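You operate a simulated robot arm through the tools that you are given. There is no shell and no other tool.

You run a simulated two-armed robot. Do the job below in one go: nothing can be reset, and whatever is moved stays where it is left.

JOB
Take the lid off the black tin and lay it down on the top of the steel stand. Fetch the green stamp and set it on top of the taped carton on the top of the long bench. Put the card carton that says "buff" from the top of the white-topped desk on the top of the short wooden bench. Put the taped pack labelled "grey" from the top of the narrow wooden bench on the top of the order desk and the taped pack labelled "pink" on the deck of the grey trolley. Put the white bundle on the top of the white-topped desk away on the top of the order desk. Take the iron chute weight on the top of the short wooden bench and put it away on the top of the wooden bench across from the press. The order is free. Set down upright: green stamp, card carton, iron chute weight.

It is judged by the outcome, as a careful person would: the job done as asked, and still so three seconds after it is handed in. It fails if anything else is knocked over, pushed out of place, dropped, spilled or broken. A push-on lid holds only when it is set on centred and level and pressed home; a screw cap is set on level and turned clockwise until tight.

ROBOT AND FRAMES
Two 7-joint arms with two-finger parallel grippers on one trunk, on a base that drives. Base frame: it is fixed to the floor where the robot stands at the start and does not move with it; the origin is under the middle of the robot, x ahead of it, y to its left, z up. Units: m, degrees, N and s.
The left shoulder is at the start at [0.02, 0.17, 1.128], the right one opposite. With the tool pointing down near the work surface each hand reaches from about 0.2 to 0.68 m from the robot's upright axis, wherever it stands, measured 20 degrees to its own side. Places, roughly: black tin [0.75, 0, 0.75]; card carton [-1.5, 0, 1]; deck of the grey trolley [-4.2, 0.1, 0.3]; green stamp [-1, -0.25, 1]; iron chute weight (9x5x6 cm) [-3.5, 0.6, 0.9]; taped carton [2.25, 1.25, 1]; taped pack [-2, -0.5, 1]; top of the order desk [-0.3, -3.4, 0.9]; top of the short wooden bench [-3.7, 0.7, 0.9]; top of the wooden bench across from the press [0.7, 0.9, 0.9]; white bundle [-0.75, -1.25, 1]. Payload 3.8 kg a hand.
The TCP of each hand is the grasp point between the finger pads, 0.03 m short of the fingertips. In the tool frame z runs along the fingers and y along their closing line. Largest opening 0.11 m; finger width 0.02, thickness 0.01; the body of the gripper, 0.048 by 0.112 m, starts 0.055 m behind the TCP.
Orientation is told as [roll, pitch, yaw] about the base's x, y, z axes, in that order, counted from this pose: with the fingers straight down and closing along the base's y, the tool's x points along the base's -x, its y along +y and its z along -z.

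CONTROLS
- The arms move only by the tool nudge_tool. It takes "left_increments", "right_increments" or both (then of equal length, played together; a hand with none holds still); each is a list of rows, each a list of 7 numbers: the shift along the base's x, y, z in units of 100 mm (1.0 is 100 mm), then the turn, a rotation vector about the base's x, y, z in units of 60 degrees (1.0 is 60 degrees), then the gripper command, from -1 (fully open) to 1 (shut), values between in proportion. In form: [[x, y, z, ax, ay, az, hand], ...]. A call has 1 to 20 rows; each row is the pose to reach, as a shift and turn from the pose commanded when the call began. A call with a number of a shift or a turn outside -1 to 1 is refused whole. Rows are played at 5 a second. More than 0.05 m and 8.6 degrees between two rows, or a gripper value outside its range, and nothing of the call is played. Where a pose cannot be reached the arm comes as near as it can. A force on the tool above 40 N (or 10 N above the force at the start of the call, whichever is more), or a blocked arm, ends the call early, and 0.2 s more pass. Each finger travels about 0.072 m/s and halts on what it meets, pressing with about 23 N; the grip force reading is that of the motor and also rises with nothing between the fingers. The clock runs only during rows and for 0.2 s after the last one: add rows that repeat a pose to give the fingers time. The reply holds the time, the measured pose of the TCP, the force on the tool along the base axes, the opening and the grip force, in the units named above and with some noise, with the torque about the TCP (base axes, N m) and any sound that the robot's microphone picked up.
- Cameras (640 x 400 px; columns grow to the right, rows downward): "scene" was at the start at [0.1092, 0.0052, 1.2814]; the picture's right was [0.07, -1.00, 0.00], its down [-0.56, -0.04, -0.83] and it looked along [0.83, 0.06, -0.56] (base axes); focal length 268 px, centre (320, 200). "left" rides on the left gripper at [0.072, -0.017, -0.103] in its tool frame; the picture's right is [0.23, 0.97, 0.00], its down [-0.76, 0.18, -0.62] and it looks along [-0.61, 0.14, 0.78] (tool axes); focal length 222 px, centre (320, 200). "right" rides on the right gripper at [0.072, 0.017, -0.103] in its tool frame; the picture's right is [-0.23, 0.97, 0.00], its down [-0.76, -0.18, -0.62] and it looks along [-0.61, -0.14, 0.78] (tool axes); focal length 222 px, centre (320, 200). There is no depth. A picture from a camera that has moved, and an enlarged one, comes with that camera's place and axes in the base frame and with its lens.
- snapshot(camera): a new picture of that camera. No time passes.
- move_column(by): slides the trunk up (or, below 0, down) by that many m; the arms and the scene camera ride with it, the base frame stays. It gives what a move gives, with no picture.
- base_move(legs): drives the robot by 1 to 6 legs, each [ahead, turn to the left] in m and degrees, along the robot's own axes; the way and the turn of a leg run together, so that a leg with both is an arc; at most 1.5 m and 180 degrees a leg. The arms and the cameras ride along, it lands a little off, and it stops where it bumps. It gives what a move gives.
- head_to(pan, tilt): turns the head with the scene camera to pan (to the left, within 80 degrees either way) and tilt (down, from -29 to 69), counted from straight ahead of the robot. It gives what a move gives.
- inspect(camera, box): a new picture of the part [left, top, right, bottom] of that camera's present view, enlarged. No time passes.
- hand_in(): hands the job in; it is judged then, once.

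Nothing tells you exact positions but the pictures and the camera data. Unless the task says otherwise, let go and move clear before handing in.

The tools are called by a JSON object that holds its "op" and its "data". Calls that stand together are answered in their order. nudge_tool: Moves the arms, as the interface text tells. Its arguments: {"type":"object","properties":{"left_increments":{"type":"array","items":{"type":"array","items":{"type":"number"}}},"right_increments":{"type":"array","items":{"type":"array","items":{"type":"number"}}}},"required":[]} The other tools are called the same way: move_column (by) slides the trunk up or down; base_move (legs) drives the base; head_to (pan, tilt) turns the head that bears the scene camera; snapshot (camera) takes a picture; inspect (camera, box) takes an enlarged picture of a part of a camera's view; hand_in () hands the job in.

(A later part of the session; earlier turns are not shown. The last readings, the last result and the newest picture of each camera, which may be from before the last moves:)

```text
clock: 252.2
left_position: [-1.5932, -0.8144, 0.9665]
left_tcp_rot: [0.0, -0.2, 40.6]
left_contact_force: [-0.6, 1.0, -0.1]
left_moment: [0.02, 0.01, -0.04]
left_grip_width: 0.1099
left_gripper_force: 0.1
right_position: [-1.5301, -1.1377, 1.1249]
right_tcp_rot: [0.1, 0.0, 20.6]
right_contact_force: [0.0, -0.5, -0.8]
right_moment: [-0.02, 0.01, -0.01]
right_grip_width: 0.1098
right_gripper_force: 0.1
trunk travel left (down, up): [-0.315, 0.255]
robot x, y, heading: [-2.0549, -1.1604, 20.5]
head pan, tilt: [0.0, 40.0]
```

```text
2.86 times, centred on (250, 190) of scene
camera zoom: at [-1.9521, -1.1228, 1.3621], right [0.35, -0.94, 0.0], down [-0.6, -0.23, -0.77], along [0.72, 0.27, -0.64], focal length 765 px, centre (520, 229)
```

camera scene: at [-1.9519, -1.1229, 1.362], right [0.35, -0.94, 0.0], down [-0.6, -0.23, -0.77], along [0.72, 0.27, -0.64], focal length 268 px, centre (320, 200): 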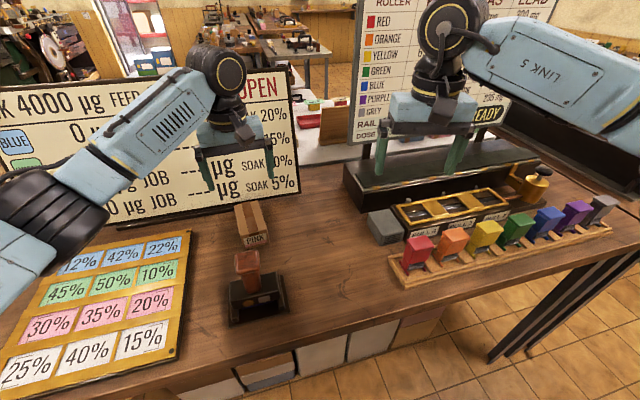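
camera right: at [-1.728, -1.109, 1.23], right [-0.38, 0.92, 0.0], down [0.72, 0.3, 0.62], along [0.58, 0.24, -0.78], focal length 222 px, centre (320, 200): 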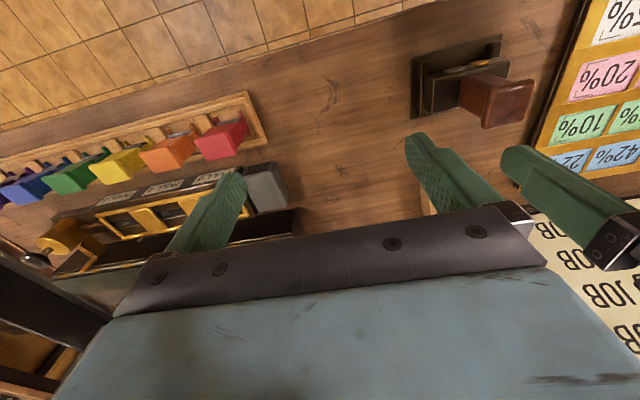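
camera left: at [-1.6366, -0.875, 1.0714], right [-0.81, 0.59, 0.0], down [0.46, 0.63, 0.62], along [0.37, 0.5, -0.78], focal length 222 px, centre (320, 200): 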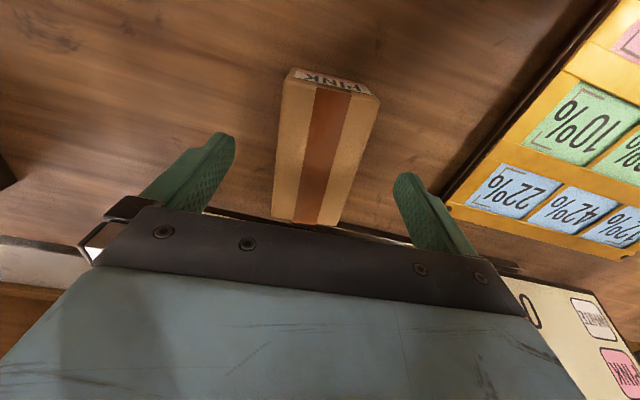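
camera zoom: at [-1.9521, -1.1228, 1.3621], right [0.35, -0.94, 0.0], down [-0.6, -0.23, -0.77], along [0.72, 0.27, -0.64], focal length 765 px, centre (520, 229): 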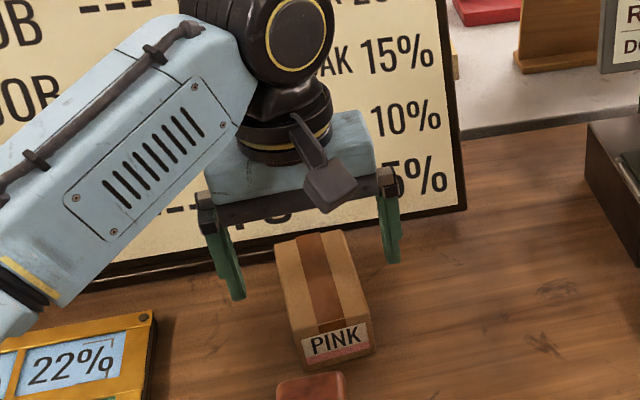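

{"op": "nudge_tool", "data": {"left_increments": [[0, 0, -0.25, 0, 0, 0, -1], [0, 0, -0.46, 0, 0, 0, -1], [0, 0, -0.46, 0, 0, 0, 0], [0, 0, -0.46, 0, 0, 0, 1], [0, 0, -0.46, 0, 0, 0, 1], [0, 0, -0.46, 0, 0, 0, 1]]}}

{"op": "nudge_tool", "data": {"left_increments": [[0, 0, 0.2, 0, 0, 0, 1], [0, 0, 0.5, 0, 0, 0, 1], [0, 0, 0.8, 0, 0, 0, 1], [0, 0, 1, 0, 0, 0, 1]]}}

{"op": "inspect", "data": {"camera": "scene", "box": [160, 120, 340, 260]}}

```text
clock: 253.6
left_position: [-1.5915, -0.8147, 0.9218]
left_tcp_rot: [0.1, 0.0, 40.5]
left_contact_force: [0.3, -0.8, -0.2]
left_moment: [0.0, -0.06, -0.01]
left_grip_width: 0.0603
left_gripper_force: 22.7
right_position: [-1.5307, -1.1374, 1.1261]
right_tcp_rot: [0.1, 0.1, 20.7]
right_contact_force: [0.2, -0.2, 0.4]
right_moment: [0.03, -0.01, -0.04]
right_grip_width: 0.1101
right_gripper_force: 0.1
trunk travel left (down, up): [-0.315, 0.255]
robot x, y, heading: [-2.053, -1.161, 20.6]
head pan, tilt: [0.0, 40.0]
```

```text
clock: 254.6
left_position: [-1.5926, -0.8139, 1.0224]
left_tcp_rot: [0.0, 0.0, 40.6]
left_contact_force: [-0.9, 0.0, -3.2]
left_moment: [0.0, 0.05, 0.02]
left_grip_width: 0.0602
left_gripper_force: 22.6
right_position: [-1.5306, -1.1369, 1.1246]
right_tcp_rot: [0.1, 0.0, 20.6]
right_contact_force: [-0.4, 0.1, 1.0]
right_moment: [0.03, 0.03, 0.01]
right_grip_width: 0.1101
right_gripper_force: 0.2
trunk travel left (down, up): [-0.315, 0.255]
robot x, y, heading: [-2.0519, -1.1602, 20.6]
head pan, tilt: [0.0, 40.0]
```

```text
2.86 times, centred on (250, 190) of scene
camera zoom: at [-1.9519, -1.1226, 1.362], right [0.35, -0.94, 0.0], down [-0.6, -0.23, -0.77], along [0.72, 0.27, -0.64], focal length 765 px, centre (520, 229)
```

zoom: 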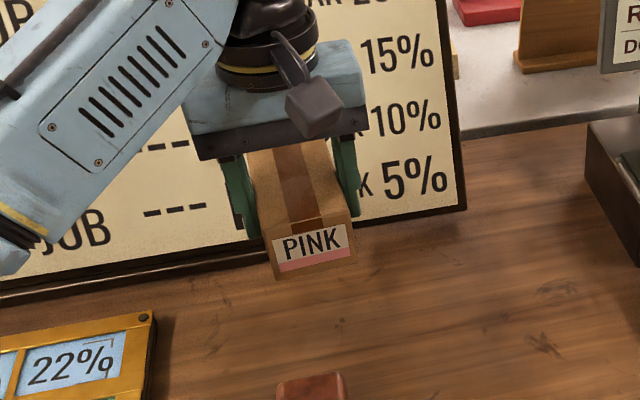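

PINK is held. I raise it over the embosser, back out, and drive around to the desk's right end for the BUFF carton.

{"op": "nudge_tool", "data": {"left_increments": [[0, 0, 0.4, 0, 0, 0, 1], [0, 0, 0.8, 0, 0, 0, 1], [0, 0, 1, 0, 0, 0, 1]], "right_increments": [[0, 0, 0.2, 0, 0, 0, -1], [0, 0, 0.4, 0, 0, 0, -1], [0, 0, 0.5, 0, 0, 0, -1]]}}

{"op": "base_move", "data": {"legs": [[-0.2, 0], [0, 106], [1.3, 0], [0, -90], [1.2, 0], [0, -90]]}}

{"op": "snapshot", "data": {"camera": "scene"}}

```text
clock: 255.4
left_position: [-1.5915, -0.8146, 1.1219]
left_tcp_rot: [0.0, 0.1, 40.6]
left_contact_force: [1.0, 0.5, -2.2]
left_moment: [-0.02, 0.02, -0.04]
left_grip_width: 0.0601
left_gripper_force: 23.4
right_position: [-1.5293, -1.137, 1.177]
right_tcp_rot: [0.0, -0.1, 20.6]
right_contact_force: [-0.3, -0.8, 0.4]
right_moment: [0.0, -0.01, -0.02]
right_grip_width: 0.1101
right_gripper_force: 0.2
trunk travel left (down, up): [-0.315, 0.255]
robot x, y, heading: [-2.0496, -1.1572, 20.6]
head pan, tilt: [0.0, 40.0]
```

```text
clock: 281.0
left_position: [-1.6135, 0.2294, 1.1217]
left_tcp_rot: [0.1, -0.1, -32.2]
left_contact_force: [0.1, -0.4, -1.8]
left_moment: [0.02, -0.02, -0.03]
left_grip_width: 0.0596
left_gripper_force: 22.6
right_position: [-1.9037, 0.0753, 1.1755]
right_tcp_rot: [-0.1, -0.1, -52.1]
right_contact_force: [-0.4, -0.7, -1.3]
right_moment: [-0.01, -0.01, -0.03]
right_grip_width: 0.1101
right_gripper_force: 0.1
trunk travel left (down, up): [-0.315, 0.255]
robot x, y, heading: [-2.0776, 0.5635, -52.2]
head pan, tilt: [0.0, 40.0]
```

```text
taken
camera scene: at [-2.0148, 0.4799, 1.362], right [-0.79, -0.61, 0.0], down [-0.39, 0.51, -0.77], along [0.47, -0.6, -0.64], focal length 268 px, centre (320, 200)
```

scene: 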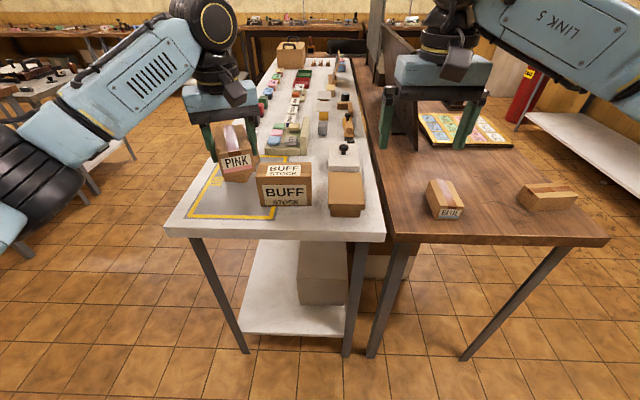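

{"op": "inspect", "data": {"camera": "scene", "box": [200, 120, 400, 240]}}

{"op": "snapshot", "data": {"camera": "right"}}

```text
3.20 times, centred on (300, 180) of scene
camera zoom: at [-2.0148, 0.4799, 1.362], right [-0.79, -0.61, 0.0], down [-0.39, 0.51, -0.77], along [0.47, -0.6, -0.64], focal length 856 px, centre (384, 264)
```

zoom: 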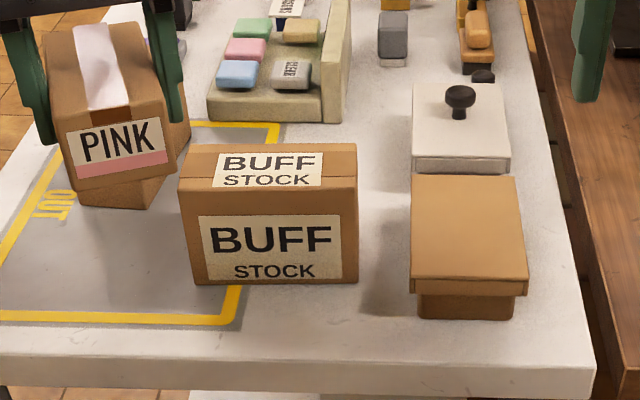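

```text
taken
camera right: at [-1.935, 0.1414, 1.28], right [0.91, 0.42, 0.0], down [0.33, -0.71, 0.62], along [0.26, -0.57, -0.78], focal length 222 px, centre (320, 200)
```

right: 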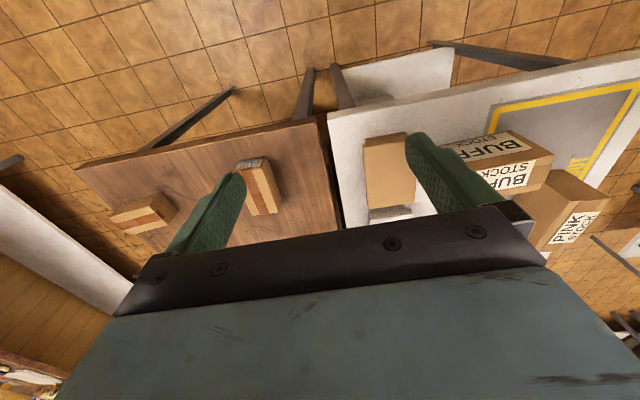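

BUFF STOCK carton: ~14 cm wide × 6.5 cm deep × 9.5 cm high, centre ≈[-1.595, 0.086], top 0.985. I'll grip it across its depth with the right hand, rotated 65°.

{"op": "base_move", "data": {"legs": [[0.12, 0], [0, 25]]}}

{"op": "nudge_tool", "data": {"right_increments": [[0, 0, 0, 0, 0, 0.13, -1], [0, 0, 0, 0, 0, 0.26, -1], [0, 0, 0, 0, 0, 0.39, -1], [0, 0, 0, 0, 0, 0.52, -1], [0, 0, 0, 0, 0, 0.65, -1], [0, 0, 0, 0, 0, 0.78, -1], [0, 0, 0, 0, 0, 0.91, -1], [0, 0, 0, 0, 0, 1, -1], [0, 0, 0, 0, 0, 1, -1]]}}

{"op": "snapshot", "data": {"camera": "scene"}}

{"op": "snapshot", "data": {"camera": "right"}}

```text
clock: 283.5
left_position: [-1.4392, 0.3627, 1.1231]
left_tcp_rot: [0.1, 0.1, -7.0]
left_contact_force: [-0.5, -0.3, -2.5]
left_moment: [-0.02, 0.03, -0.04]
left_grip_width: 0.0598
left_gripper_force: 23.3
right_position: [-1.6379, 0.1004, 1.1765]
right_tcp_rot: [0.0, 0.1, -27.0]
right_contact_force: [0.5, -1.1, 0.6]
right_moment: [-0.01, 0.04, 0.02]
right_grip_width: 0.11
right_gripper_force: 0.1
trunk travel left (down, up): [-0.315, 0.255]
robot x, y, heading: [-2.006, 0.4687, -26.8]
head pan, tilt: [0.0, 40.0]
```

```text
clock: 285.5
left_position: [-1.4389, 0.3619, 1.1215]
left_tcp_rot: [0.1, 0.0, -7.0]
left_contact_force: [-0.6, 0.2, -3.6]
left_moment: [0.02, 0.04, 0.0]
left_grip_width: 0.0599
left_gripper_force: 23.1
right_position: [-1.6731, 0.1415, 1.1752]
right_tcp_rot: [0.2, 0.0, 32.8]
right_contact_force: [1.0, -0.5, -0.2]
right_moment: [0.04, 0.01, 0.02]
right_grip_width: 0.1102
right_gripper_force: 0.0
right hand out of reach, approached as far as the arm can: row 7, 8, 9
trunk travel left (down, up): [-0.315, 0.255]
robot x, y, heading: [-2.006, 0.466, -27.0]
head pan, tilt: [0.0, 40.0]
```

```text
taken
camera scene: at [-1.9092, 0.4188, 1.3618], right [-0.46, -0.89, 0.0], down [-0.57, 0.29, -0.76], along [0.68, -0.35, -0.64], focal length 268 px, centre (320, 200)
```

scene: 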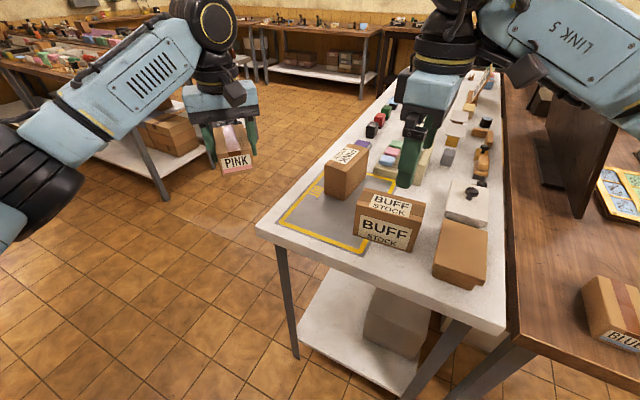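

```text
taken
camera right: at [-1.7432, 0.1159, 1.2801], right [-0.34, 0.94, 0.0], down [0.74, 0.26, 0.62], along [0.59, 0.21, -0.78], focal length 222 px, centre (320, 200)
```

right: 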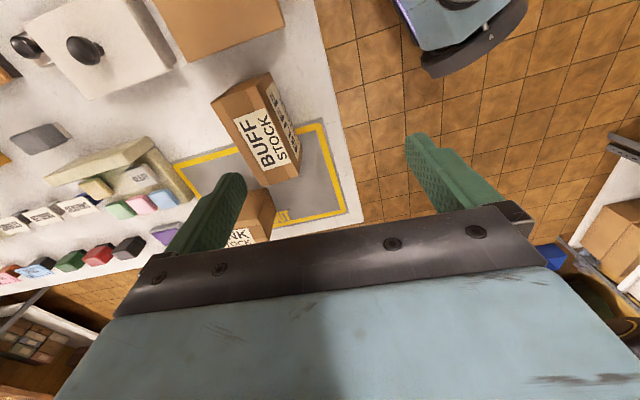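

{"op": "inspect", "data": {"camera": "scene", "box": [310, 130, 490, 270]}}

{"op": "inspect", "data": {"camera": "right", "box": [150, 40, 390, 240]}}

```text
2.86 times, centred on (400, 200) of scene
camera zoom: at [-1.9092, 0.4188, 1.3618], right [-0.46, -0.89, 0.0], down [-0.57, 0.29, -0.76], along [0.68, -0.35, -0.64], focal length 765 px, centre (91, 200)
```

zoom: 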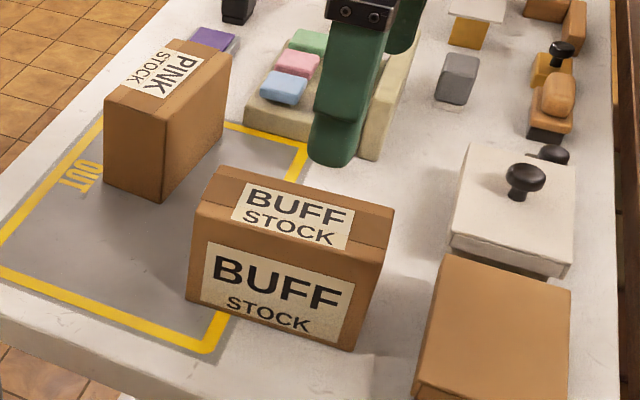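

```text
2.00 times, centred on (270, 140) of right
camera zoom: at [-1.7432, 0.1159, 1.2801], right [-0.34, 0.94, 0.0], down [0.74, 0.26, 0.62], along [0.59, 0.21, -0.78], focal length 444 px, centre (420, 320)
```

zoom: 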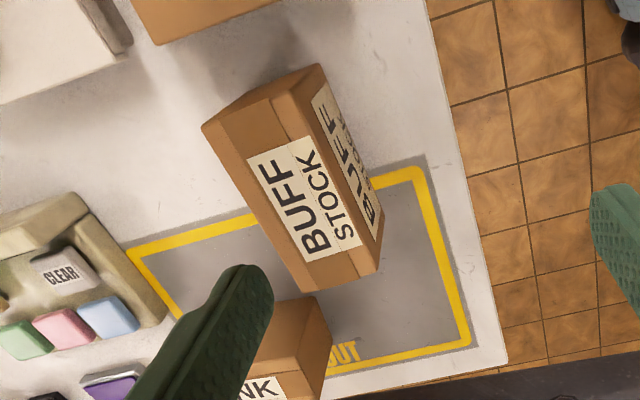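

Refined carton centre ≈[-1.589,0.084], long axis ≈38.5°. Move the right hand above it.

{"op": "nudge_tool", "data": {"right_increments": [[0.1, -0.07, -0.3, 0, 0, 0.03, -1], [0.3, -0.2, -0.6, 0, 0, 0.06, -1], [0.55, -0.38, -0.8, 0, 0, 0.087, -1], [0.84, -0.57, -1, 0, 0, 0.087, -1], [0.84, -0.57, -1, 0, 0, 0.087, -1]]}}

{"op": "snapshot", "data": {"camera": "right"}}

{"op": "inspect", "data": {"camera": "scene", "box": [310, 130, 490, 270]}}

```text
clock: 286.7
left_position: [-1.4424, 0.36, 1.1235]
left_tcp_rot: [0.2, -0.2, -7.1]
left_contact_force: [-0.6, -1.0, -1.3]
left_moment: [0.1, -0.01, -0.01]
left_grip_width: 0.0599
left_gripper_force: 22.7
right_position: [-1.7177, 0.1594, 1.1304]
right_tcp_rot: [0.0, -0.2, 37.9]
right_contact_force: [-1.4, -0.4, 1.2]
right_moment: [0.04, -0.06, 0.01]
right_grip_width: 0.11
right_gripper_force: 0.0
right hand out of reach, approached as far as the arm can: row 1, 2, 3, 4, 5
trunk travel left (down, up): [-0.315, 0.255]
robot x, y, heading: [-2.0026, 0.4695, -27.0]
head pan, tilt: [0.0, 40.0]
```

```text
taken
camera right: at [-1.7862, 0.1277, 1.2345], right [-0.42, 0.91, 0.0], down [0.71, 0.33, 0.63], along [0.57, 0.26, -0.78], focal length 222 px, centre (320, 200)
```

right: 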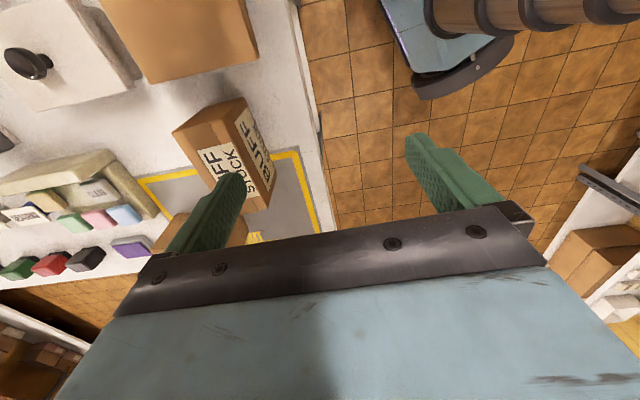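

```text
2.86 times, centred on (400, 200) of scene
camera zoom: at [-1.9136, 0.4181, 1.3621], right [-0.46, -0.89, 0.0], down [-0.57, 0.29, -0.77], along [0.68, -0.35, -0.64], focal length 765 px, centre (91, 200)
```

zoom: 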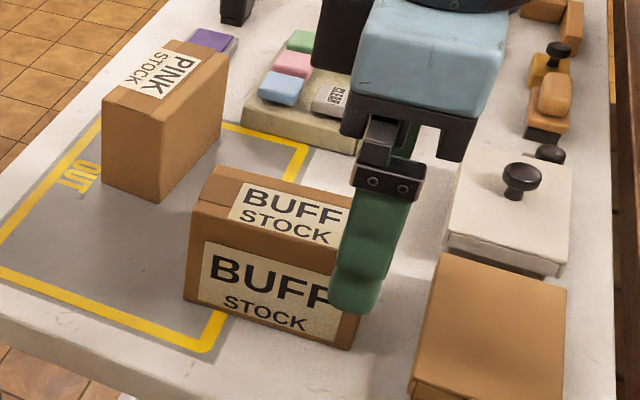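

Rotating inward limits the arm's reach. I'll undo the rotation and approach the carton from the desk's front-right corner, where the needed hand yaw is close to my heading.

{"op": "nudge_tool", "data": {"right_increments": [[-0.1, 0.1, 0.2, 0, 0, -0.13, -1], [-0.1, 0.1, 0.4, 0, 0, -0.26, -1], [-0.1, 0.1, 0.5, 0, 0, -0.39, -1], [-0.1, 0.1, 0.5, 0, 0, -0.52, -1], [-0.1, 0.1, 0.5, 0, 0, -0.65, -1], [-0.1, 0.1, 0.5, 0, 0, -0.78, -1], [-0.1, 0.1, 0.5, 0, 0, -0.91, -1], [-0.1, 0.1, 0.5, 0, 0, -1, -1], [-0.1, 0.1, 0.5, 0, 0, -1, -1]]}}

{"op": "base_move", "data": {"legs": [[0, 52], [0.72, 0], [0, -128]]}}

{"op": "snapshot", "data": {"camera": "scene"}}

```text
clock: 288.7
left_position: [-1.4399, 0.3631, 1.1213]
left_tcp_rot: [0.1, 0.0, -7.0]
left_contact_force: [0.5, -0.7, -2.2]
left_moment: [-0.02, 0.03, -0.03]
left_grip_width: 0.0599
left_gripper_force: 23.1
right_position: [-1.7276, 0.1719, 1.1802]
right_tcp_rot: [0.0, 0.0, -21.9]
right_contact_force: [0.4, 0.5, 0.4]
right_moment: [0.03, -0.01, 0.02]
right_grip_width: 0.1099
right_gripper_force: 0.0
trunk travel left (down, up): [-0.315, 0.255]
robot x, y, heading: [-2.0105, 0.4717, -26.9]
head pan, tilt: [0.0, 40.0]
```

```text
clock: 300.3
left_position: [-1.31, 0.201, 1.1218]
left_tcp_rot: [0.2, 0.0, -82.8]
left_contact_force: [0.3, 0.7, -2.5]
left_moment: [0.03, 0.0, -0.04]
left_grip_width: 0.0595
left_gripper_force: 22.5
right_position: [-1.5644, 0.4332, 1.1792]
right_tcp_rot: [0.0, 0.0, -97.7]
right_contact_force: [-0.6, 0.5, -0.7]
right_moment: [-0.01, 0.01, 0.0]
right_grip_width: 0.11
right_gripper_force: 0.1
trunk travel left (down, up): [-0.315, 0.255]
robot x, y, heading: [-1.3462, 0.7778, -102.8]
head pan, tilt: [0.0, 40.0]
```

```text
taken
camera scene: at [-1.3696, 0.6706, 1.362], right [-0.97, 0.22, 0.0], down [0.14, 0.63, -0.77], along [-0.17, -0.75, -0.64], focal length 268 px, centre (320, 200)
```

scene: 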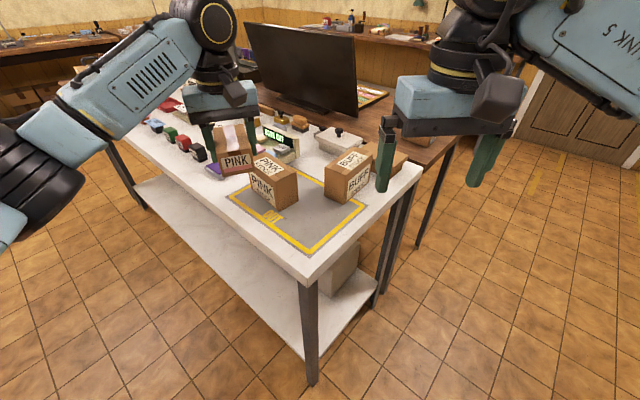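

I move 10 cm closer, turn slightly left, and rotate the right hand clockwise to yaw ≈ -142.

{"op": "base_move", "data": {"legs": [[0.1, 0], [0, 8]]}}

{"op": "nudge_tool", "data": {"right_increments": [[0, 0, 0, 0, 0, -0.12, -1], [0, 0, 0, 0, 0, -0.24, -1], [0, 0, 0, 0, 0, -0.36, -1], [0, 0, 0, 0, 0, -0.48, -1], [0, 0, 0, 0, 0, -0.6, -1], [0, 0, 0, 0, 0, -0.72, -1], [0, 0, 0, 0, 0, -0.86, -1], [0, 0, 0, 0, 0, -0.86, -1]]}}

{"op": "snapshot", "data": {"camera": "scene"}}

{"op": "snapshot", "data": {"camera": "right"}}

```text
clock: 302.1
left_position: [-1.2513, 0.1155, 1.1221]
left_tcp_rot: [0.1, 0.0, -74.6]
left_contact_force: [0.6, -0.4, -1.9]
left_moment: [0.05, 0.04, 0.03]
left_grip_width: 0.06
left_gripper_force: 22.7
right_position: [-1.5378, 0.3104, 1.1785]
right_tcp_rot: [0.0, 0.0, -89.5]
right_contact_force: [-0.3, 0.0, -0.1]
right_moment: [-0.01, 0.03, -0.02]
right_grip_width: 0.1102
right_gripper_force: 0.0
trunk travel left (down, up): [-0.315, 0.255]
robot x, y, heading: [-1.3676, 0.681, -95.0]
head pan, tilt: [0.0, 40.0]
```

```text
clock: 303.9
left_position: [-1.2518, 0.1144, 1.1218]
left_tcp_rot: [0.1, 0.1, -74.7]
left_contact_force: [0.4, -0.6, -2.1]
left_moment: [0.03, 0.01, -0.01]
left_grip_width: 0.0599
left_gripper_force: 23.0
right_position: [-1.5355, 0.3098, 1.1798]
right_tcp_rot: [0.0, 0.0, -141.2]
right_contact_force: [-1.2, 0.5, -0.2]
right_moment: [-0.04, 0.02, 0.02]
right_grip_width: 0.1101
right_gripper_force: 0.0
trunk travel left (down, up): [-0.315, 0.255]
robot x, y, heading: [-1.368, 0.6752, -94.7]
head pan, tilt: [0.0, 40.0]
```

```text
taken
camera scene: at [-1.3768, 0.5718, 1.362], right [-1.0, 0.08, 0.0], down [0.05, 0.64, -0.77], along [-0.06, -0.76, -0.64], focal length 268 px, centre (320, 200)
```

scene: 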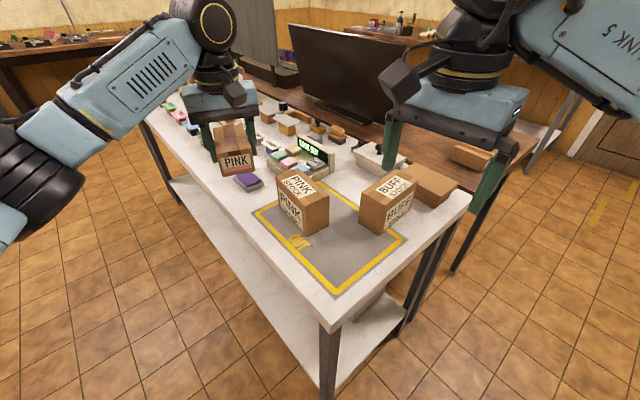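

```text
taken
camera right: at [-1.4693, 0.3413, 1.2843], right [0.43, -0.9, 0.0], down [-0.7, -0.34, 0.62], along [-0.56, -0.27, -0.78], focal length 222 px, centre (320, 200)
```

right: 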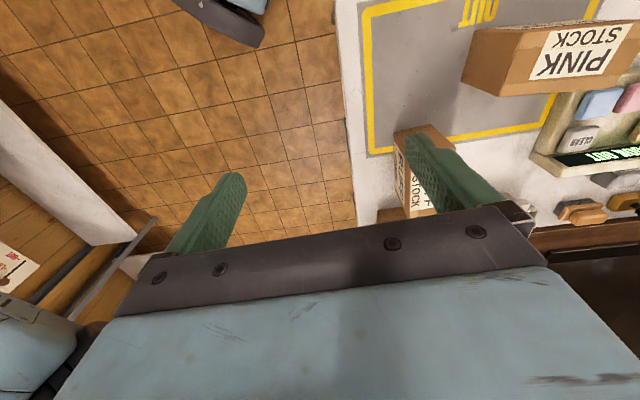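

Rotation works here. Move the right hand over the BUFF carton in steps.

{"op": "nudge_tool", "data": {"right_increments": [[-0.06, -0.33, 0, 0, 0, 0, -1], [-0.12, -0.66, 0, 0, 0, 0, -1], [-0.2, -1, 0, 0, 0, 0, -1], [-0.2, -1, 0, 0, 0, 0, -1]]}}

{"op": "nudge_tool", "data": {"right_increments": [[-0.1, -0.4, 0, 0, 0, 0, -1], [-0.2, -0.8, 0, 0, 0, 0, -1], [-0.3, -1, 0, 0, 0, -0.01, -1], [-0.3, -1, -0.4, 0, 0, -0.01, -1], [-0.3, -1, -0.7, 0, 0, -0.01, -1], [-0.3, -1, -0.7, 0, 0, -0.01, -1]]}}

{"op": "snapshot", "data": {"camera": "right"}}

{"op": "inspect", "data": {"camera": "scene", "box": [280, 100, 480, 260]}}

```text
clock: 304.9
left_position: [-1.2509, 0.1154, 1.1221]
left_tcp_rot: [0.1, 0.0, -74.7]
left_contact_force: [-0.8, 0.3, -1.8]
left_moment: [0.0, 0.02, 0.03]
left_grip_width: 0.0598
left_gripper_force: 22.9
right_position: [-1.5573, 0.2099, 1.1797]
right_tcp_rot: [0.0, -0.2, -141.2]
right_contact_force: [-0.2, 0.3, -0.3]
right_moment: [0.0, 0.01, 0.01]
right_grip_width: 0.1099
right_gripper_force: 0.1
trunk travel left (down, up): [-0.315, 0.255]
robot x, y, heading: [-1.367, 0.6812, -95.2]
head pan, tilt: [0.0, 40.0]
```

```text
clock: 306.3
left_position: [-1.2518, 0.1157, 1.1221]
left_tcp_rot: [0.1, -0.1, -74.7]
left_contact_force: [0.8, 0.1, -2.0]
left_moment: [0.03, 0.02, -0.02]
left_grip_width: 0.0596
left_gripper_force: 22.6
right_position: [-1.5863, 0.1095, 1.1096]
right_tcp_rot: [0.1, 0.0, -141.6]
right_contact_force: [-0.3, 0.1, -0.2]
right_moment: [0.0, -0.05, -0.02]
right_grip_width: 0.11
right_gripper_force: 0.0
trunk travel left (down, up): [-0.315, 0.255]
robot x, y, heading: [-1.3717, 0.6806, -95.1]
head pan, tilt: [0.0, 40.0]
```

```text
taken
camera right: at [-1.5184, 0.1404, 1.214], right [0.42, -0.91, 0.0], down [-0.71, -0.33, 0.62], along [-0.56, -0.27, -0.78], focal length 222 px, centre (320, 200)
```

right: 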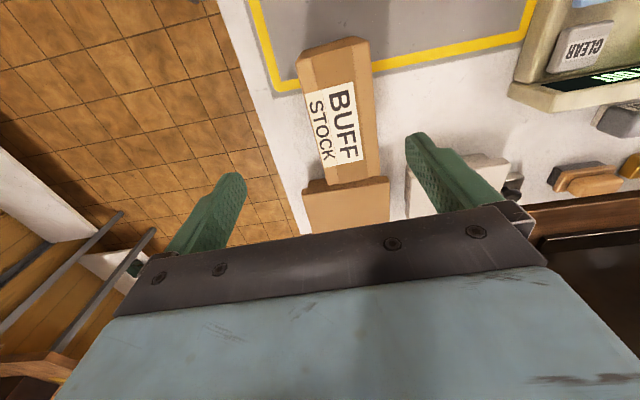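

```text
2.50 times, centred on (380, 180) of scene
camera zoom: at [-1.3768, 0.572, 1.362], right [-1.0, 0.08, 0.0], down [0.05, 0.64, -0.77], along [-0.06, -0.76, -0.64], focal length 669 px, centre (170, 250)
```

zoom: 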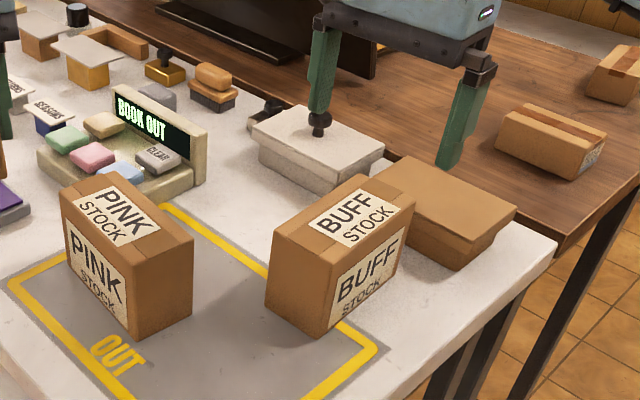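

{"op": "nudge_tool", "data": {"right_increments": [[0.02, -0.12, -0.2, 0, 0, 0, -1], [0.03, -0.23, -0.5, 0, 0, 0, -1], [0.03, -0.23, -0.85, 0, 0, 0, -1], [0.03, -0.23, -0.85, 0, 0, 0, -1]]}}

{"op": "snapshot", "data": {"camera": "right"}}

{"op": "inspect", "data": {"camera": "scene", "box": [280, 100, 480, 260]}}

```text
clock: 307.3
left_position: [-1.2525, 0.1156, 1.1212]
left_tcp_rot: [0.2, 0.0, -74.8]
left_contact_force: [0.8, 0.4, -2.5]
left_moment: [0.05, 0.02, 0.01]
left_grip_width: 0.0598
left_gripper_force: 23.0
right_position: [-1.5821, 0.087, 1.0255]
right_tcp_rot: [0.1, -0.1, -141.7]
right_contact_force: [0.2, -0.2, 0.3]
right_moment: [0.01, -0.01, 0.03]
right_grip_width: 0.11
right_gripper_force: 0.1
trunk travel left (down, up): [-0.315, 0.255]
robot x, y, heading: [-1.3677, 0.6769, -94.9]
head pan, tilt: [0.0, 40.0]
```

```text
taken
camera right: at [-1.5151, 0.1175, 1.1293], right [0.43, -0.91, 0.0], down [-0.71, -0.33, 0.62], along [-0.56, -0.27, -0.78], focal length 222 px, centre (320, 200)
```

right: 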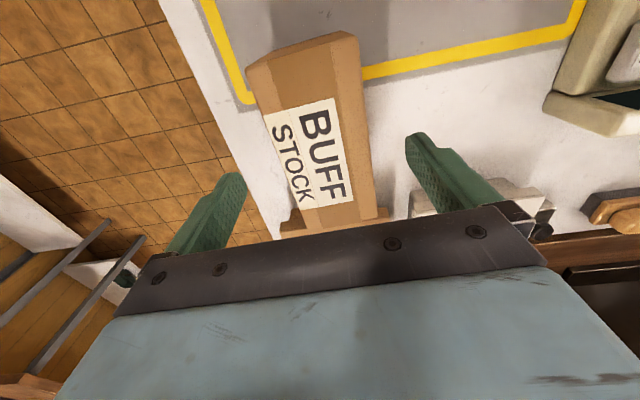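

```text
2.50 times, centred on (380, 180) of scene
camera zoom: at [-1.3766, 0.572, 1.362], right [-1.0, 0.08, 0.0], down [0.05, 0.64, -0.77], along [-0.06, -0.76, -0.64], focal length 669 px, centre (170, 250)
```

zoom: 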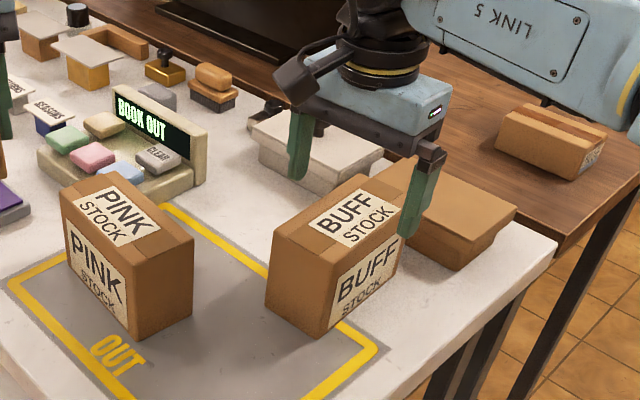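

Aligned on the carton's middle. Descend and grip.

{"op": "nudge_tool", "data": {"right_increments": [[0, 0, -0.25, 0, 0, 0, -1], [0, 0, -0.5, 0, 0, 0, -1], [0, 0, -0.8, 0, 0, 0, -1], [0, 0, -0.8, 0, 0, 0, 0], [0, 0, -0.8, 0, 0, 0, 1], [0, 0, -0.8, 0, 0, 0, 1], [0, 0, -0.8, 0, 0, 0, 1]]}}

{"op": "nudge_tool", "data": {"right_increments": [[0, 0, 0.2, 0, 0, 0, 1], [0, 0, 0.5, 0, 0, 0, 1], [0, 0, 0.8, 0, 0, 0, 1], [0, 0, 1, 0, 0, 0, 1]]}}

{"op": "snapshot", "data": {"camera": "scene"}}

```text
clock: 308.9
left_position: [-1.2517, 0.1155, 1.1216]
left_tcp_rot: [0.0, -0.1, -74.7]
left_contact_force: [-0.1, 0.2, -2.2]
left_moment: [0.03, 0.02, 0.03]
left_grip_width: 0.0597
left_gripper_force: 22.8
right_position: [-1.5848, 0.0873, 0.9456]
right_tcp_rot: [0.1, 0.0, -141.8]
right_contact_force: [0.2, -0.7, -0.3]
right_moment: [-0.22, 0.24, 0.05]
right_grip_width: 0.0681
right_gripper_force: 22.7
trunk travel left (down, up): [-0.315, 0.255]
robot x, y, heading: [-1.3701, 0.6773, -94.8]
head pan, tilt: [0.0, 40.0]
```

```text
clock: 309.9
left_position: [-1.2511, 0.1146, 1.121]
left_tcp_rot: [0.0, 0.0, -74.7]
left_contact_force: [0.4, 0.1, -1.9]
left_moment: [0.0, -0.04, 0.01]
left_grip_width: 0.0599
left_gripper_force: 22.9
right_position: [-1.5846, 0.0857, 1.0444]
right_tcp_rot: [-0.1, 0.0, -141.8]
right_contact_force: [-0.7, 0.7, -7.1]
right_moment: [0.0, -0.05, 0.01]
right_grip_width: 0.0682
right_gripper_force: 22.9
trunk travel left (down, up): [-0.315, 0.255]
robot x, y, heading: [-1.3653, 0.6759, -94.9]
head pan, tilt: [0.0, 40.0]
```

```text
taken
camera scene: at [-1.3769, 0.5714, 1.3619], right [-1.0, 0.08, 0.0], down [0.05, 0.64, -0.77], along [-0.06, -0.76, -0.64], focal length 268 px, centre (320, 200)
```

scene: 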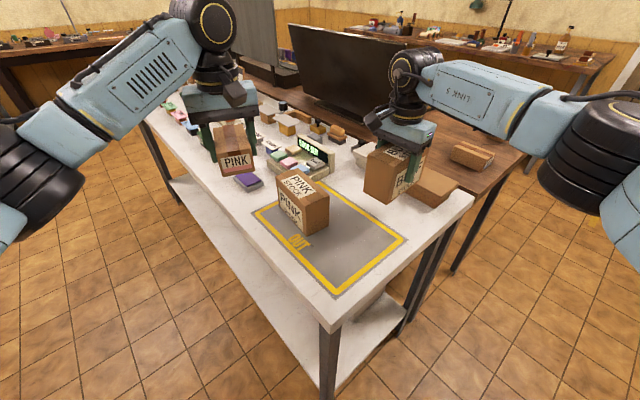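

Both items held. I retract, back off, and turn toward the short bench and trolley.

{"op": "nudge_tool", "data": {"right_increments": [[0, 0.1, 0.4, 0, 0, 0, 1], [0, 0.3, 0.8, 0, 0, 0, 1], [0, 0.6, 1, 0, 0, 0, 1], [0, 0.9, 1, 0, 0, 0, 1]]}}

{"op": "base_move", "data": {"legs": [[-0.25, 0], [0, -85]]}}

{"op": "head_to", "data": {"pan": 0, "tilt": 20}}

{"op": "snapshot", "data": {"camera": "scene"}}

```text
clock: 310.9
left_position: [-1.2518, 0.1146, 1.1215]
left_tcp_rot: [0.2, 0.0, -74.7]
left_contact_force: [0.3, 1.0, -2.5]
left_moment: [0.02, 0.0, -0.01]
left_grip_width: 0.0596
left_gripper_force: 23.5
right_position: [-1.5857, 0.1769, 1.1465]
right_tcp_rot: [0.0, 0.0, -141.9]
right_contact_force: [-0.1, -0.3, -7.5]
right_moment: [0.03, -0.08, -0.02]
right_grip_width: 0.0681
right_gripper_force: 22.8
trunk travel left (down, up): [-0.315, 0.255]
robot x, y, heading: [-1.3711, 0.6803, -94.8]
head pan, tilt: [0.0, 40.0]
```

```text
clock: 316.3
left_position: [-1.9003, 0.7667, 1.1219]
left_tcp_rot: [0.0, 0.0, -160.1]
left_contact_force: [0.1, 0.8, -2.3]
left_moment: [0.04, -0.05, 0.02]
left_grip_width: 0.0599
left_gripper_force: 22.8
right_position: [-1.8658, 1.1025, 1.145]
right_tcp_rot: [0.0, 0.0, 132.9]
right_contact_force: [-0.5, 0.2, -7.6]
right_moment: [-0.04, -0.05, 0.01]
right_grip_width: 0.0679
right_gripper_force: 23.2
trunk travel left (down, up): [-0.315, 0.255]
robot x, y, heading: [-1.3505, 0.9264, 179.6]
head pan, tilt: [0.0, 40.0]
```

```text
clock: 317.2
left_position: [-1.8997, 0.7656, 1.122]
left_tcp_rot: [0.2, 0.0, -160.1]
left_contact_force: [1.1, -0.3, -2.4]
left_moment: [-0.04, -0.03, -0.04]
left_grip_width: 0.0598
left_gripper_force: 23.1
right_position: [-1.8662, 1.1027, 1.1442]
right_tcp_rot: [0.1, 0.0, 132.9]
right_contact_force: [0.5, -0.1, -6.6]
right_moment: [-0.03, 0.0, 0.0]
right_grip_width: 0.068
right_gripper_force: 22.6
trunk travel left (down, up): [-0.315, 0.255]
robot x, y, heading: [-1.3457, 0.9277, 179.8]
head pan, tilt: [0.0, 20.0]
```

```text
taken
camera scene: at [-1.4624, 0.9266, 1.3933], right [0.0, 1.0, 0.0], down [0.34, 0.0, -0.94], along [-0.94, 0.0, -0.34], focal length 268 px, centre (320, 200)
```

scene: 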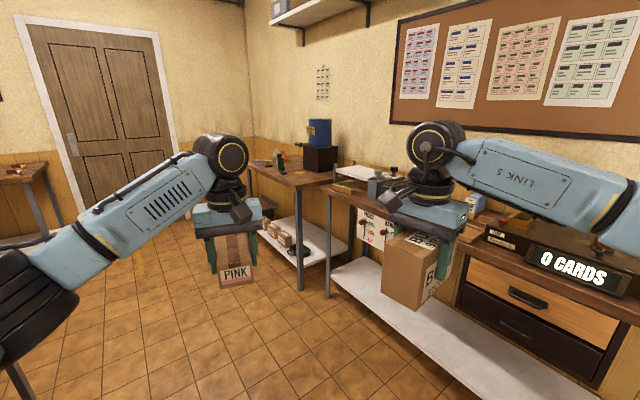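

{"op": "base_move", "data": {"legs": [[0, 25], [1.3, 0], [0, -30]]}}

{"op": "snapshot", "data": {"camera": "scene"}}

{"op": "head_to", "data": {"pan": 30, "tilt": 25}}

{"op": "snapshot", "data": {"camera": "scene"}}

```text
clock: 326.4
left_position: [-3.0823, 0.2535, 1.1228]
left_tcp_rot: [0.2, 0.0, -164.3]
left_contact_force: [0.4, 0.6, -2.1]
left_moment: [0.01, -0.03, -0.01]
left_grip_width: 0.0599
left_gripper_force: 23.4
right_position: [-3.0237, 0.5865, 1.1445]
right_tcp_rot: [0.0, 0.0, 128.7]
right_contact_force: [-0.9, 0.3, -6.8]
right_moment: [-0.04, 0.03, -0.02]
right_grip_width: 0.0679
right_gripper_force: 23.3
trunk travel left (down, up): [-0.315, 0.255]
robot x, y, heading: [-2.5197, 0.3755, 175.8]
head pan, tilt: [0.0, 20.0]
```

```text
taken
camera scene: at [-2.6335, 0.3825, 1.3933], right [0.07, 1.0, 0.0], down [0.34, -0.03, -0.94], along [-0.94, 0.07, -0.34], focal length 268 px, centre (320, 200)
```

scene: 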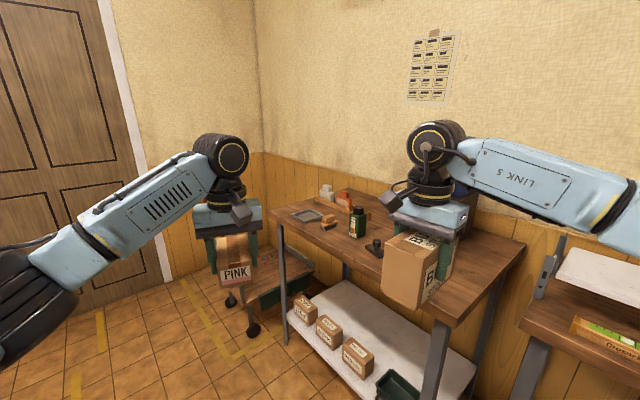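

```text
clock: 327.4
left_position: [-3.082, 0.2526, 1.1218]
left_tcp_rot: [0.2, 0.0, -164.2]
left_contact_force: [0.2, -0.3, -3.2]
left_moment: [-0.05, -0.03, -0.02]
left_grip_width: 0.0598
left_gripper_force: 22.7
right_position: [-3.0225, 0.5865, 1.1442]
right_tcp_rot: [0.0, 0.0, 128.7]
right_contact_force: [0.1, -0.1, -6.7]
right_moment: [-0.03, -0.03, -0.01]
right_grip_width: 0.0679
right_gripper_force: 22.6
trunk travel left (down, up): [-0.315, 0.255]
robot x, y, heading: [-2.5169, 0.3738, 175.7]
head pan, tilt: [30.0, 25.0]
```

```text
taken
camera scene: at [-2.6237, 0.335, 1.3853], right [-0.43, 0.9, 0.0], down [0.38, 0.18, -0.91], along [-0.82, -0.39, -0.42], focal length 268 px, centre (320, 200)
```

scene: 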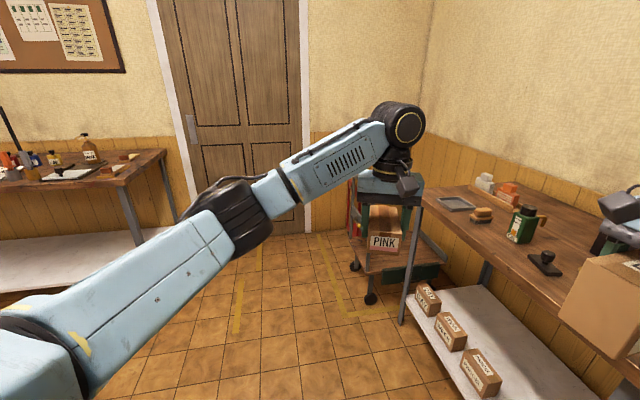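

I see the short bench; the trolley stands in the corner beyond its left end. I position in front of the short bench first to put BUFF down.

{"op": "base_move", "data": {"legs": [[0, 18], [0.6, 0], [0, -67]]}}

{"op": "head_to", "data": {"pan": 0, "tilt": 40}}

{"op": "snapshot", "data": {"camera": "scene"}}

{"op": "head_to", "data": {"pan": 35, "tilt": 35}}

{"op": "snapshot", "data": {"camera": "scene"}}

```text
clock: 334.7
left_position: [-3.5665, 0.5716, 1.1218]
left_tcp_rot: [0.2, -0.1, 147.5]
left_contact_force: [-0.4, 0.8, -3.1]
left_moment: [-0.04, -0.03, 0.01]
left_grip_width: 0.06
left_gripper_force: 23.4
right_position: [-3.279, 0.7498, 1.145]
right_tcp_rot: [0.0, -0.1, 80.4]
right_contact_force: [0.0, -0.3, -7.2]
right_moment: [-0.01, 0.02, 0.03]
right_grip_width: 0.0688
right_gripper_force: 23.2
trunk travel left (down, up): [-0.315, 0.255]
robot x, y, heading: [-3.0995, 0.2314, 127.1]
head pan, tilt: [30.0, 25.0]
```

```text
clock: 335.6
left_position: [-3.5671, 0.5711, 1.1213]
left_tcp_rot: [0.2, -0.1, 147.5]
left_contact_force: [1.2, 1.4, -1.9]
left_moment: [-0.03, -0.04, 0.03]
left_grip_width: 0.0597
left_gripper_force: 22.9
right_position: [-3.2795, 0.75, 1.1447]
right_tcp_rot: [0.1, 0.0, 80.3]
right_contact_force: [0.0, -1.0, -7.0]
right_moment: [-0.04, -0.02, 0.01]
right_grip_width: 0.0689
right_gripper_force: 22.8
trunk travel left (down, up): [-0.315, 0.255]
robot x, y, heading: [-3.1017, 0.2341, 127.3]
head pan, tilt: [0.0, 40.0]
```

```text
taken
camera scene: at [-3.1673, 0.3156, 1.362], right [0.79, 0.61, 0.0], down [0.39, -0.51, -0.77], along [-0.47, 0.61, -0.64], focal length 268 px, centre (320, 200)
```

scene: 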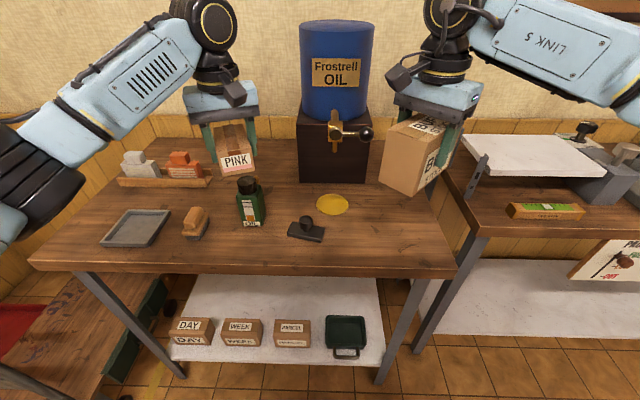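

```text
clock: 336.6
left_position: [-3.5665, 0.572, 1.1224]
left_tcp_rot: [0.2, 0.0, 147.5]
left_contact_force: [-0.1, 0.8, -2.0]
left_moment: [-0.04, -0.03, 0.0]
left_grip_width: 0.0601
left_gripper_force: 22.9
right_position: [-3.2785, 0.7508, 1.1454]
right_tcp_rot: [0.1, -0.1, 80.4]
right_contact_force: [-0.8, 0.3, -6.2]
right_moment: [-0.03, -0.03, 0.02]
right_grip_width: 0.0688
right_gripper_force: 22.5
trunk travel left (down, up): [-0.315, 0.255]
robot x, y, heading: [-3.1042, 0.2336, 127.7]
head pan, tilt: [35.0, 35.0]
```

```text
taken
camera scene: at [-3.1995, 0.2748, 1.3695], right [0.3, 0.95, 0.0], down [0.55, -0.17, -0.82], along [-0.78, 0.25, -0.57], focal length 268 px, centre (320, 200)
```

scene: 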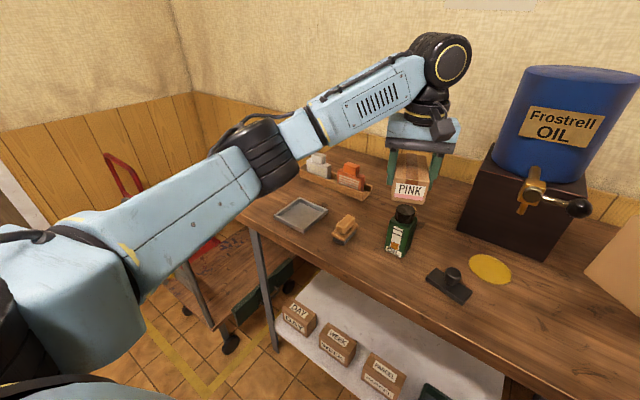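

The chute weight is the small black iron block with a knob on the bench. The right half of the bench is free for BUFF (target ≈[-3.294, 0.81]). I zoom for clearance before lowering.

{"op": "head_to", "data": {"pan": 0, "tilt": 45}}

{"op": "nudge_tool", "data": {"right_increments": [[-0.05, 0.2, -0.2, 0, 0, 0, 1], [-0.1, 0.4, -0.4, 0, 0, 0, 1], [-0.14, 0.6, -0.7, 0, 0, 0, 1], [-0.14, 0.6, -1, 0, 0, 0, 1], [-0.14, 0.6, -1, 0, 0, 0, 1]]}}

{"op": "snapshot", "data": {"camera": "scene"}}

{"op": "inspect", "data": {"camera": "scene", "box": [260, 80, 480, 260]}}

```text
clock: 337.6
left_position: [-3.5665, 0.5729, 1.1222]
left_tcp_rot: [0.3, 0.0, 147.5]
left_contact_force: [0.0, -1.0, -2.2]
left_moment: [-0.03, -0.05, -0.01]
left_grip_width: 0.0597
left_gripper_force: 22.9
right_position: [-3.2799, 0.749, 1.1436]
right_tcp_rot: [0.0, 0.1, 80.4]
right_contact_force: [-0.6, 0.1, -6.8]
right_moment: [-0.02, -0.03, 0.0]
right_grip_width: 0.069
right_gripper_force: 23.2
trunk travel left (down, up): [-0.315, 0.255]
robot x, y, heading: [-3.1009, 0.2314, 127.3]
head pan, tilt: [0.0, 45.0]
```

```text
clock: 338.8
left_position: [-3.5681, 0.572, 1.1219]
left_tcp_rot: [0.2, 0.1, 147.6]
left_contact_force: [0.0, 0.1, -2.5]
left_moment: [-0.02, -0.03, 0.01]
left_grip_width: 0.0598
left_gripper_force: 22.9
right_position: [-3.293, 0.809, 1.0435]
right_tcp_rot: [0.0, 0.0, 80.4]
right_contact_force: [-0.1, -0.1, -6.6]
right_moment: [-0.01, -0.01, -0.01]
right_grip_width: 0.0689
right_gripper_force: 23.0
trunk travel left (down, up): [-0.315, 0.255]
robot x, y, heading: [-3.1026, 0.2325, 127.4]
head pan, tilt: [0.0, 45.0]
```

```text
taken
camera scene: at [-3.1651, 0.3127, 1.3547], right [0.79, 0.61, 0.0], down [0.43, -0.56, -0.71], along [-0.43, 0.56, -0.71], focal length 268 px, centre (320, 200)
```

scene: 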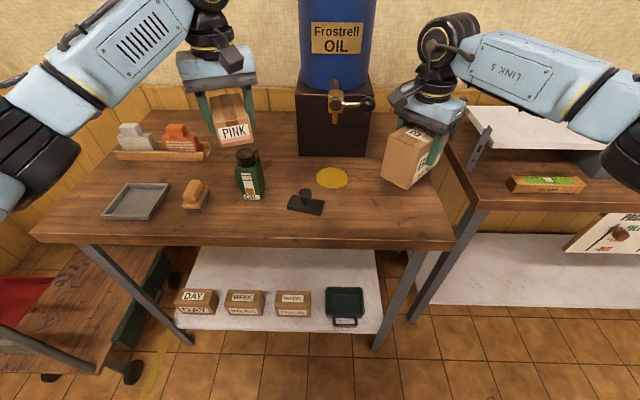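

```text
2.22 times, centred on (370, 170) of scene
camera zoom: at [-3.1651, 0.3127, 1.3547], right [0.79, 0.61, 0.0], down [0.43, -0.56, -0.71], along [-0.43, 0.56, -0.71], focal length 595 px, centre (209, 267)
```

zoom: 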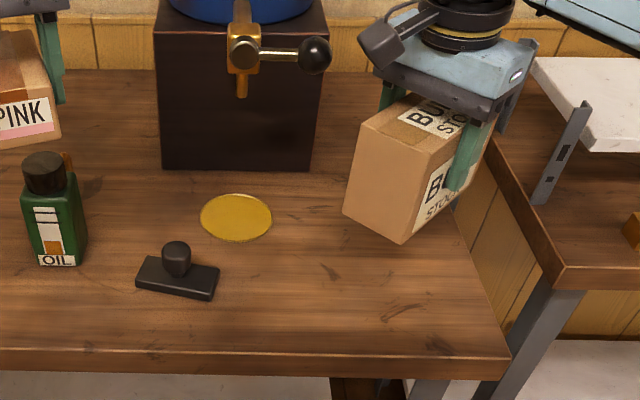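

Clear on all sides. Lower BUFF to the bench.

{"op": "nudge_tool", "data": {"right_increments": [[0, 0, -0.3, 0, 0, 0, 1], [0, 0, -0.6, 0, 0, 0, 1], [0, 0, -0.85, 0, 0, 0, 1], [0, 0, -0.85, 0, 0, 0, 1]]}}

{"op": "nudge_tool", "data": {"right_increments": [[0, 0, -0.04, 0, 0, 0, 1], [0, 0, -0.08, 0, 0, 0, 1], [0, 0, -0.12, 0, 0, 0, 1], [0, 0, -0.12, 0, 0, 0, 1]]}}

{"op": "inspect", "data": {"camera": "scene", "box": [340, 120, 480, 230]}}

```text
clock: 339.8
left_position: [-3.5675, 0.5709, 1.1219]
left_tcp_rot: [0.2, 0.0, 147.4]
left_contact_force: [-0.2, -0.4, -2.6]
left_moment: [-0.01, -0.04, -0.02]
left_grip_width: 0.0596
left_gripper_force: 23.6
right_position: [-3.2927, 0.8094, 0.9599]
right_tcp_rot: [0.0, 0.0, 80.4]
right_contact_force: [-0.3, -0.5, -7.8]
right_moment: [0.0, 0.01, -0.04]
right_grip_width: 0.0688
right_gripper_force: 22.4
trunk travel left (down, up): [-0.315, 0.255]
robot x, y, heading: [-3.1001, 0.2291, 127.2]
head pan, tilt: [0.0, 45.0]
```

```text
clock: 340.8
left_position: [-3.5666, 0.571, 1.121]
left_tcp_rot: [0.0, -0.1, 147.4]
left_contact_force: [0.8, -0.3, -1.6]
left_moment: [-0.01, -0.01, 0.0]
left_grip_width: 0.0599
left_gripper_force: 23.3
right_position: [-3.2937, 0.8095, 0.9487]
right_tcp_rot: [0.0, -0.1, 80.3]
right_contact_force: [0.2, 0.7, -0.7]
right_moment: [0.43, -0.2, 0.06]
right_grip_width: 0.0691
right_gripper_force: 23.2
trunk travel left (down, up): [-0.315, 0.255]
robot x, y, heading: [-3.1056, 0.2312, 127.6]
head pan, tilt: [0.0, 45.0]
```

```text
3.64 times, centred on (410, 175) of scene
camera zoom: at [-3.1649, 0.3123, 1.3548], right [0.79, 0.61, 0.0], down [0.43, -0.56, -0.71], along [-0.43, 0.56, -0.71], focal length 973 px, centre (-7, 291)
```

zoom: 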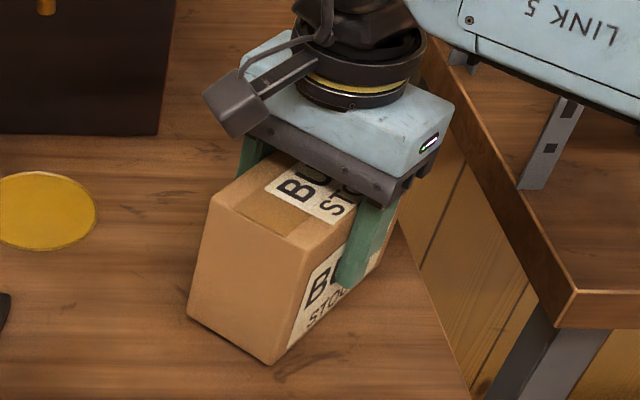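

Contact reached, but the carton's far corner is near the bench's right edge; I lift 1 cm, shift 2 cm left, and set down.

{"op": "nudge_tool", "data": {"right_increments": [[0, 0, 0.1, 0, 0, 0, 1], [-0.08, -0.06, 0.1, 0, 0, 0, 1], [-0.16, -0.12, 0.1, 0, 0, 0, 1], [-0.16, -0.12, 0.05, 0, 0, 0, 1], [-0.16, -0.12, 0, 0, 0, 0, 1], [-0.16, -0.12, -0.03, 0, 0, 0, 1], [-0.16, -0.12, -0.03, 0, 0, 0, 1]]}}

```text
clock: 342.4
left_position: [-3.5666, 0.5707, 1.1225]
left_tcp_rot: [0.1, -0.2, 147.4]
left_contact_force: [0.5, 0.1, -1.9]
left_moment: [-0.01, -0.04, 0.01]
left_grip_width: 0.0596
left_gripper_force: 23.0
right_position: [-3.3109, 0.7971, 0.9463]
right_tcp_rot: [0.2, -0.2, 80.5]
right_contact_force: [-4.2, 2.2, 7.2]
right_moment: [0.03, -0.23, 0.18]
right_grip_width: 0.0682
right_gripper_force: 22.8
trunk travel left (down, up): [-0.315, 0.255]
robot x, y, heading: [-3.1041, 0.2344, 127.5]
head pan, tilt: [0.0, 45.0]
```

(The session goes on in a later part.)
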